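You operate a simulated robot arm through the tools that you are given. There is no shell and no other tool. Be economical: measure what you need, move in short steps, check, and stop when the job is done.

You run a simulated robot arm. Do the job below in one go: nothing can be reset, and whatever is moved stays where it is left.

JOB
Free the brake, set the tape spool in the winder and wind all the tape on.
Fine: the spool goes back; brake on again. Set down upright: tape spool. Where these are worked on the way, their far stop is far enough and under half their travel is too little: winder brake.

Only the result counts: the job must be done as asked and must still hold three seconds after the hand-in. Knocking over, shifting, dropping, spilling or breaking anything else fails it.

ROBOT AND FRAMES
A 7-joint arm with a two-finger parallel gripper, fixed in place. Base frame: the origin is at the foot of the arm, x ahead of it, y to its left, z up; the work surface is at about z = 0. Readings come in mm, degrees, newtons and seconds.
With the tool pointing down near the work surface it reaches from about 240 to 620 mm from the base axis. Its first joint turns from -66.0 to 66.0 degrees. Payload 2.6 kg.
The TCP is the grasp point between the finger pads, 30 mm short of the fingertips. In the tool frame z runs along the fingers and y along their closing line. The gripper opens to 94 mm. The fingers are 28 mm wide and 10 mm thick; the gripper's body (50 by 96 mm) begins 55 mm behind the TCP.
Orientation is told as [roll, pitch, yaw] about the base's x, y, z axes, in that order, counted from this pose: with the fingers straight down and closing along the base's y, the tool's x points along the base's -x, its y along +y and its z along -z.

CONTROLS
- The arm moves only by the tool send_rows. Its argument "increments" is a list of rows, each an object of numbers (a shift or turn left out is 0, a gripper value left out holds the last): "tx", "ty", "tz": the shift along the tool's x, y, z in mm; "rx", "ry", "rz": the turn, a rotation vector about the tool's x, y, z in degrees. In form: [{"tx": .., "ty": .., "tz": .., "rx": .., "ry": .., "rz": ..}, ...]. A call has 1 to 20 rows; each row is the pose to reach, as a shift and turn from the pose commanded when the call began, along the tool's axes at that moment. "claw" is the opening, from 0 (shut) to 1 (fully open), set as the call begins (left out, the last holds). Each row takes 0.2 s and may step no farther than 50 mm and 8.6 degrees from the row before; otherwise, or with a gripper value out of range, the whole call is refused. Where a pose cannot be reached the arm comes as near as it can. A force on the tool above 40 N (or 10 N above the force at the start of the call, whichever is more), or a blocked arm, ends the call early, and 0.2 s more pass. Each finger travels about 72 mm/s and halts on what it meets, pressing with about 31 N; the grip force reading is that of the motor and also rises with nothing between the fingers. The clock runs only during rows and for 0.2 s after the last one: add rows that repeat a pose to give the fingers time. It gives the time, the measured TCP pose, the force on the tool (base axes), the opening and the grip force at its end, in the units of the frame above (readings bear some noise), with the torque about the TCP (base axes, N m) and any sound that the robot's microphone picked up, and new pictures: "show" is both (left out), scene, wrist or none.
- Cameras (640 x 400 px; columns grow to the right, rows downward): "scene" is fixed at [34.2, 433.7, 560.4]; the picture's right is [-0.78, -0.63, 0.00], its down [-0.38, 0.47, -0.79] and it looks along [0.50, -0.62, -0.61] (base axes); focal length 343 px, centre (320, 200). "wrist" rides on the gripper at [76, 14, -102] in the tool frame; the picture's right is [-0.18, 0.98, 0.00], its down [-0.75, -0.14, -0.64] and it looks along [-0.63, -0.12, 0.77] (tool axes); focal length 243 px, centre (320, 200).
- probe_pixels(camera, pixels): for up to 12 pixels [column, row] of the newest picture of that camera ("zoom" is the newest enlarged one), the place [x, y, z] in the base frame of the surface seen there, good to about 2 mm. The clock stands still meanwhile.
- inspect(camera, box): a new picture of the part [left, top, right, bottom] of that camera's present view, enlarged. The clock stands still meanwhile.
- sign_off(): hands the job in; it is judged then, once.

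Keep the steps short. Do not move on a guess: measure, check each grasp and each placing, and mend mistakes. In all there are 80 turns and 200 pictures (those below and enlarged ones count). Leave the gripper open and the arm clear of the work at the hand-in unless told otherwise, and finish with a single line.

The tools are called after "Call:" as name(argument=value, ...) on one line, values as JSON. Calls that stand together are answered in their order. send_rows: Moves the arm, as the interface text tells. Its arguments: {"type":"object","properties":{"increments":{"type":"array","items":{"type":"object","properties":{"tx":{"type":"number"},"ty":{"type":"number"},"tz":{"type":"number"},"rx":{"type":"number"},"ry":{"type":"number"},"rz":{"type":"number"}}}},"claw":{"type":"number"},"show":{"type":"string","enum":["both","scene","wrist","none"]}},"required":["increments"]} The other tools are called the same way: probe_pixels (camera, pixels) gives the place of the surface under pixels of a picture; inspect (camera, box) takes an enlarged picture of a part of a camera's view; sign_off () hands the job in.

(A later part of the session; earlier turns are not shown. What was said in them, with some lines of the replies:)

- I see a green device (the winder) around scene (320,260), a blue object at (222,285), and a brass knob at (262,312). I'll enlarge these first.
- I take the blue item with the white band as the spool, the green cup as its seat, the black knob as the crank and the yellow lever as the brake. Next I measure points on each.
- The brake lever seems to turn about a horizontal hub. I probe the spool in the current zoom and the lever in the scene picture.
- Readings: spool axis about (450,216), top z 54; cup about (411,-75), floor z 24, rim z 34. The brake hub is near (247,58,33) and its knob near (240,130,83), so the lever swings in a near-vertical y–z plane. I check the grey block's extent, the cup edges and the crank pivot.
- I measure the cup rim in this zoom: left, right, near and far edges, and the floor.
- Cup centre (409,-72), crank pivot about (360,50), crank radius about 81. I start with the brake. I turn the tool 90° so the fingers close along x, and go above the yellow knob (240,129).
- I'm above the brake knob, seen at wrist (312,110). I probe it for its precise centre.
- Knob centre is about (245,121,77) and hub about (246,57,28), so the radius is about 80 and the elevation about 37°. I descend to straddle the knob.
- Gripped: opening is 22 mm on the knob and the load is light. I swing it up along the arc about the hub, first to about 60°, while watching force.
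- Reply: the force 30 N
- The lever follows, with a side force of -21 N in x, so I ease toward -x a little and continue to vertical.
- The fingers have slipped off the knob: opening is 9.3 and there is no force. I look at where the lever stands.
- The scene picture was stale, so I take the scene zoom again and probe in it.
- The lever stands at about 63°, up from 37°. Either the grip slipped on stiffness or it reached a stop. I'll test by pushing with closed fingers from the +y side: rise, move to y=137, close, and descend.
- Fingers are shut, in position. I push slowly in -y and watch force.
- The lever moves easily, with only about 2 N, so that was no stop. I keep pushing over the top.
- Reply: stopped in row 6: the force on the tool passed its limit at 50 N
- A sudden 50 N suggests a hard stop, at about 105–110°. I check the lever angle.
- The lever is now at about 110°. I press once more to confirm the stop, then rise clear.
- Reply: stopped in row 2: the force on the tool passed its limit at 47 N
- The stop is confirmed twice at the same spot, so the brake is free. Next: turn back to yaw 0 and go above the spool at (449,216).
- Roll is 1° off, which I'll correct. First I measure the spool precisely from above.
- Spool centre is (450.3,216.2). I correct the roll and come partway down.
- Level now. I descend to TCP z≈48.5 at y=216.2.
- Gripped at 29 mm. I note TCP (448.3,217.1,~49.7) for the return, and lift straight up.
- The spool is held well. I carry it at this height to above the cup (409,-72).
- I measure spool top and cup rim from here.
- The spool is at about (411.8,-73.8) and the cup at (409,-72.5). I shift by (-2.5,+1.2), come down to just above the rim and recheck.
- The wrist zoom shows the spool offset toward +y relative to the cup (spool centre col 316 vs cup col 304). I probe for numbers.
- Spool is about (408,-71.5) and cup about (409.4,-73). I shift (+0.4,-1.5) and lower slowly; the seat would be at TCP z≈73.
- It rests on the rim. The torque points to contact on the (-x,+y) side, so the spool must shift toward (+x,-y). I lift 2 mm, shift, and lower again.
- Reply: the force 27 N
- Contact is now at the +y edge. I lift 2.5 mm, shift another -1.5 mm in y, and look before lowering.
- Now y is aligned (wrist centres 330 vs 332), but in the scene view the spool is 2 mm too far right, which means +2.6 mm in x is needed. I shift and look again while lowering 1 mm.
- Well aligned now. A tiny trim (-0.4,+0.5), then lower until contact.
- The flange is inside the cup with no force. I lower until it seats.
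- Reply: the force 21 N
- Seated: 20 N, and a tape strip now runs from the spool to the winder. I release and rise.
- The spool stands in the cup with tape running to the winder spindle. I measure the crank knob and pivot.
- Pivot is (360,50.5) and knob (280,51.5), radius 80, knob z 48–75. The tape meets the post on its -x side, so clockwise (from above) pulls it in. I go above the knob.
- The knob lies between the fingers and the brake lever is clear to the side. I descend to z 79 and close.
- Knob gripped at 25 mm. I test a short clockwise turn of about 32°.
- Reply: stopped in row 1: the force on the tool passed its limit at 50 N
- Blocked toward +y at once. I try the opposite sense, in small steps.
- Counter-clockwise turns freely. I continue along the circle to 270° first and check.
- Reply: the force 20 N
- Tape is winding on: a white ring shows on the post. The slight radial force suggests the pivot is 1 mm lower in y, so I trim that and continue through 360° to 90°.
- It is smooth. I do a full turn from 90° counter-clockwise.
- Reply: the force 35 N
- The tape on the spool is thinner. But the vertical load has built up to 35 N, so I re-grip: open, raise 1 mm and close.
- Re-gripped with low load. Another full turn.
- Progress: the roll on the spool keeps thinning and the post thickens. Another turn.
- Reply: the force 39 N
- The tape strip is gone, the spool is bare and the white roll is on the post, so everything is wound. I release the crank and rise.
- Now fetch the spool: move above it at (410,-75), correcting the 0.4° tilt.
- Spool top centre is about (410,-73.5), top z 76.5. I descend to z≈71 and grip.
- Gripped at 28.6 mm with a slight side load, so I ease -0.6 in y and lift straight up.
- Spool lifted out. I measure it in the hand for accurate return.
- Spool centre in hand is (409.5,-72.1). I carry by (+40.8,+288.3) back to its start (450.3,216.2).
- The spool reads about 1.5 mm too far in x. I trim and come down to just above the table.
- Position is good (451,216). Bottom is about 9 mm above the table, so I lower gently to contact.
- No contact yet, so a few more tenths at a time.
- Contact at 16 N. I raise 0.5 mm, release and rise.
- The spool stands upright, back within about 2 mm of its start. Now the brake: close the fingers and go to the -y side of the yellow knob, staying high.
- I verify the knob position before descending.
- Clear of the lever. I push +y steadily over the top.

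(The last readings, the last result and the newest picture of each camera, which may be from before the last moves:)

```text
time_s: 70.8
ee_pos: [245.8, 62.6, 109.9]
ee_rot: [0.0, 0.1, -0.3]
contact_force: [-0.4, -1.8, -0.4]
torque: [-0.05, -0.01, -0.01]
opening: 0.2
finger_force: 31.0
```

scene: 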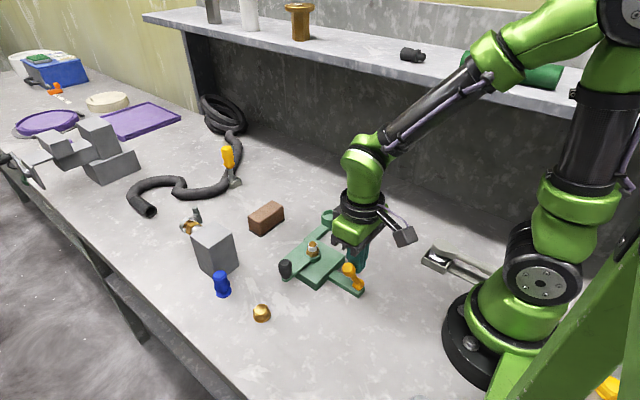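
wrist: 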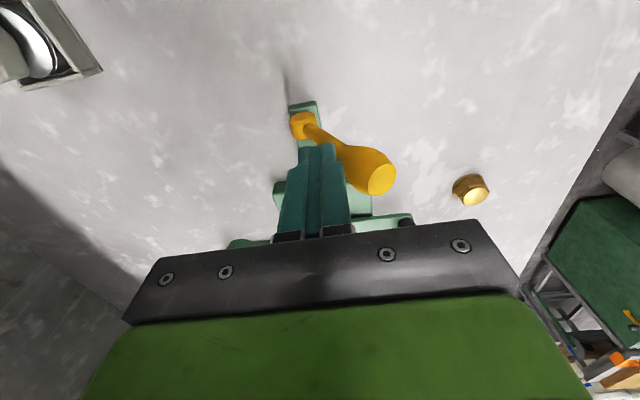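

The lever is past vertical. I continue pushing, lowering slightly, until the stop.

Call:
send_rows(increments=[{"ty": 7, "tz": 0}, {"ty": 14, "tz": 1}, {"ty": 21, "tz": 2}, {"ty": 28, "tz": 4}, {"ty": 34, "tz": 6}, {"ty": 39, "tz": 8}, {"ty": 44, "tz": 10}, {"ty": 49, "tz": 11}], show="both")

Call:
inspect(camera="scene", box=[300, 220, 390, 310])

```text
time_s: 72.5
ee_pos: [247.0, 103.3, 100.7]
ee_rot: [-0.3, 0.2, -0.9]
contact_force: [-6.4, -8.5, 19.7]
torque: [-0.1, 0.23, 0.09]
opening: 0.0
finger_force: 30.7
stopped in row 8: the force on the tool passed its limit at 49 N (the readings are from after the stop); the commanded pose is now the measured one
```

scene: 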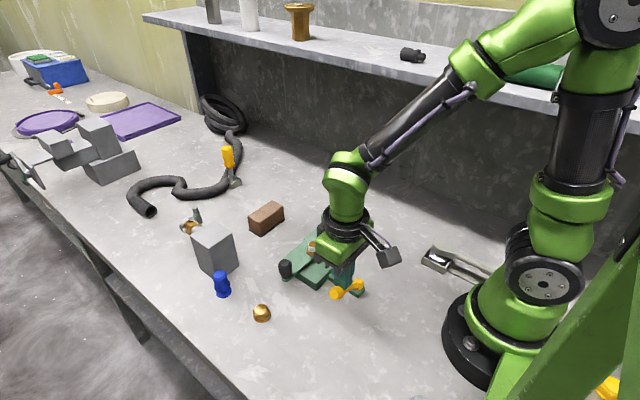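
wrist: 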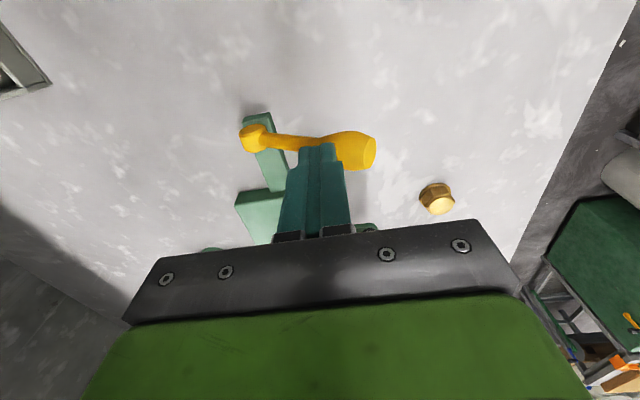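

```text
4.44 times, centred on (345, 265) of scene
```

zoom: 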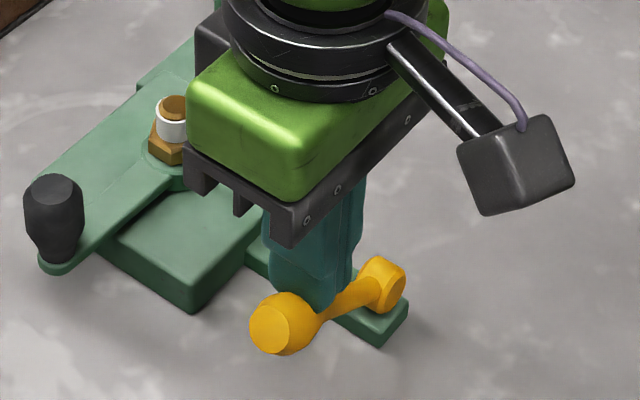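

The lever is against its original stop. I back off slightly and rise straight up, then open.

Call:
send_rows(increments=[{"ty": -4, "tz": -4}, {"ty": -6, "tz": -40}, {"ty": -6, "tz": -80}, {"ty": -6, "tz": -125}], show="none")

Call:
send_rows(increments=[{"tx": -40}, {"tx": -80}, {"tx": -120, "ty": -20, "tz": -30}, {"tx": -150, "ty": -50, "tz": -60}, {"tx": -150, "ty": -50, "tz": -60}], claw=1)

Call:
inspect(camera="scene", box=[300, 220, 390, 310])

Call:
probe_pixels(camera="zoom", pixels=[[270, 330], [285, 315], [380, 280], [340, 305], [55, 190]])

```text
time_s: 73.5
ee_pos: [246.7, 98.8, 225.9]
ee_rot: [-0.3, 0.2, -0.7]
contact_force: [0.3, 1.1, 0.7]
torque: [0.01, -0.02, -0.01]
opening: 0.0
finger_force: 31.6
```

```text
refused: row 3 steps farther than a row can; nothing moved
```

```text
4.44 times, centred on (345, 265) of scene
```

zoom: 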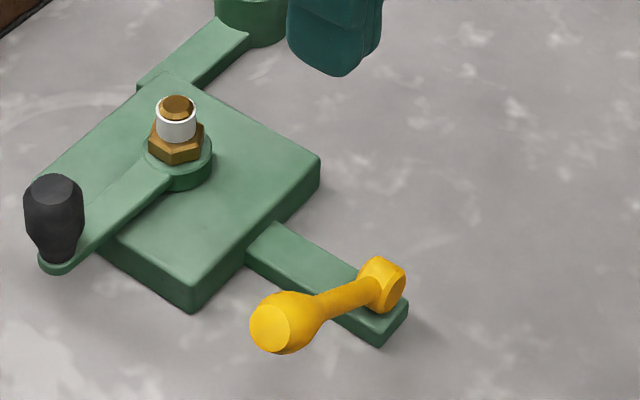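

```text
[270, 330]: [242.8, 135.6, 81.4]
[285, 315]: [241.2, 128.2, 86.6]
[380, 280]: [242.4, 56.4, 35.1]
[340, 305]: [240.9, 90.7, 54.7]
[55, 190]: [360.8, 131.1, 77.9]
```

The lever end reads (243,133,82), the same as at the start, so the brake is on. I move the arm clear and open the gripper.

Call:
send_rows(increments=[{"tx": -40}, {"tx": -80}, {"tx": -115, "ty": -20, "tz": -20}, {"tx": -150, "ty": -40, "tz": -40}, {"tx": -170, "ty": -60, "tz": -60}, {"tx": -170, "ty": -60, "tz": -60}, {"tx": -170, "ty": -60, "tz": -60}], claw=1)

```text
time_s: 75.1
ee_pos: [419.1, 34.8, 286.6]
ee_rot: [-0.4, 0.2, -0.7]
contact_force: [0.4, -0.8, 0.6]
torque: [-0.01, 0.01, -0.02]
opening: 93.9
finger_force: 0.1
```

scene: 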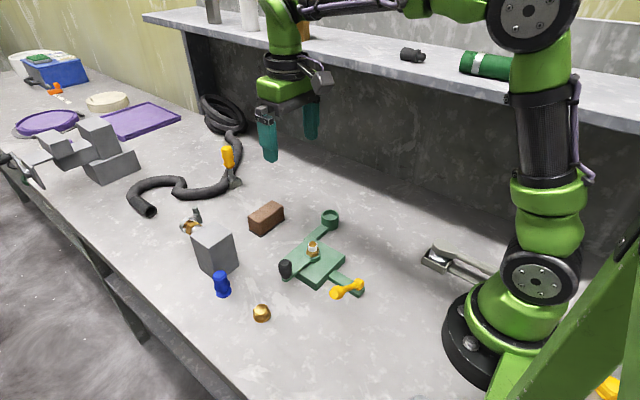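
wrist: 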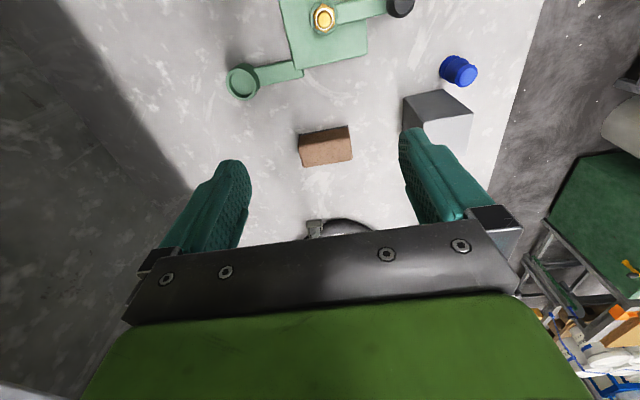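

The tape is wound, the spool is upright at its start spot, the brake is on, the gripper is open and the arm is clear. I hand in.

Call:
sign_off()

```text
The job is handed in.
```

The tape is all wound onto the winder, the empty spool stands upright within about 2 mm of where it started, and the brake is back on.
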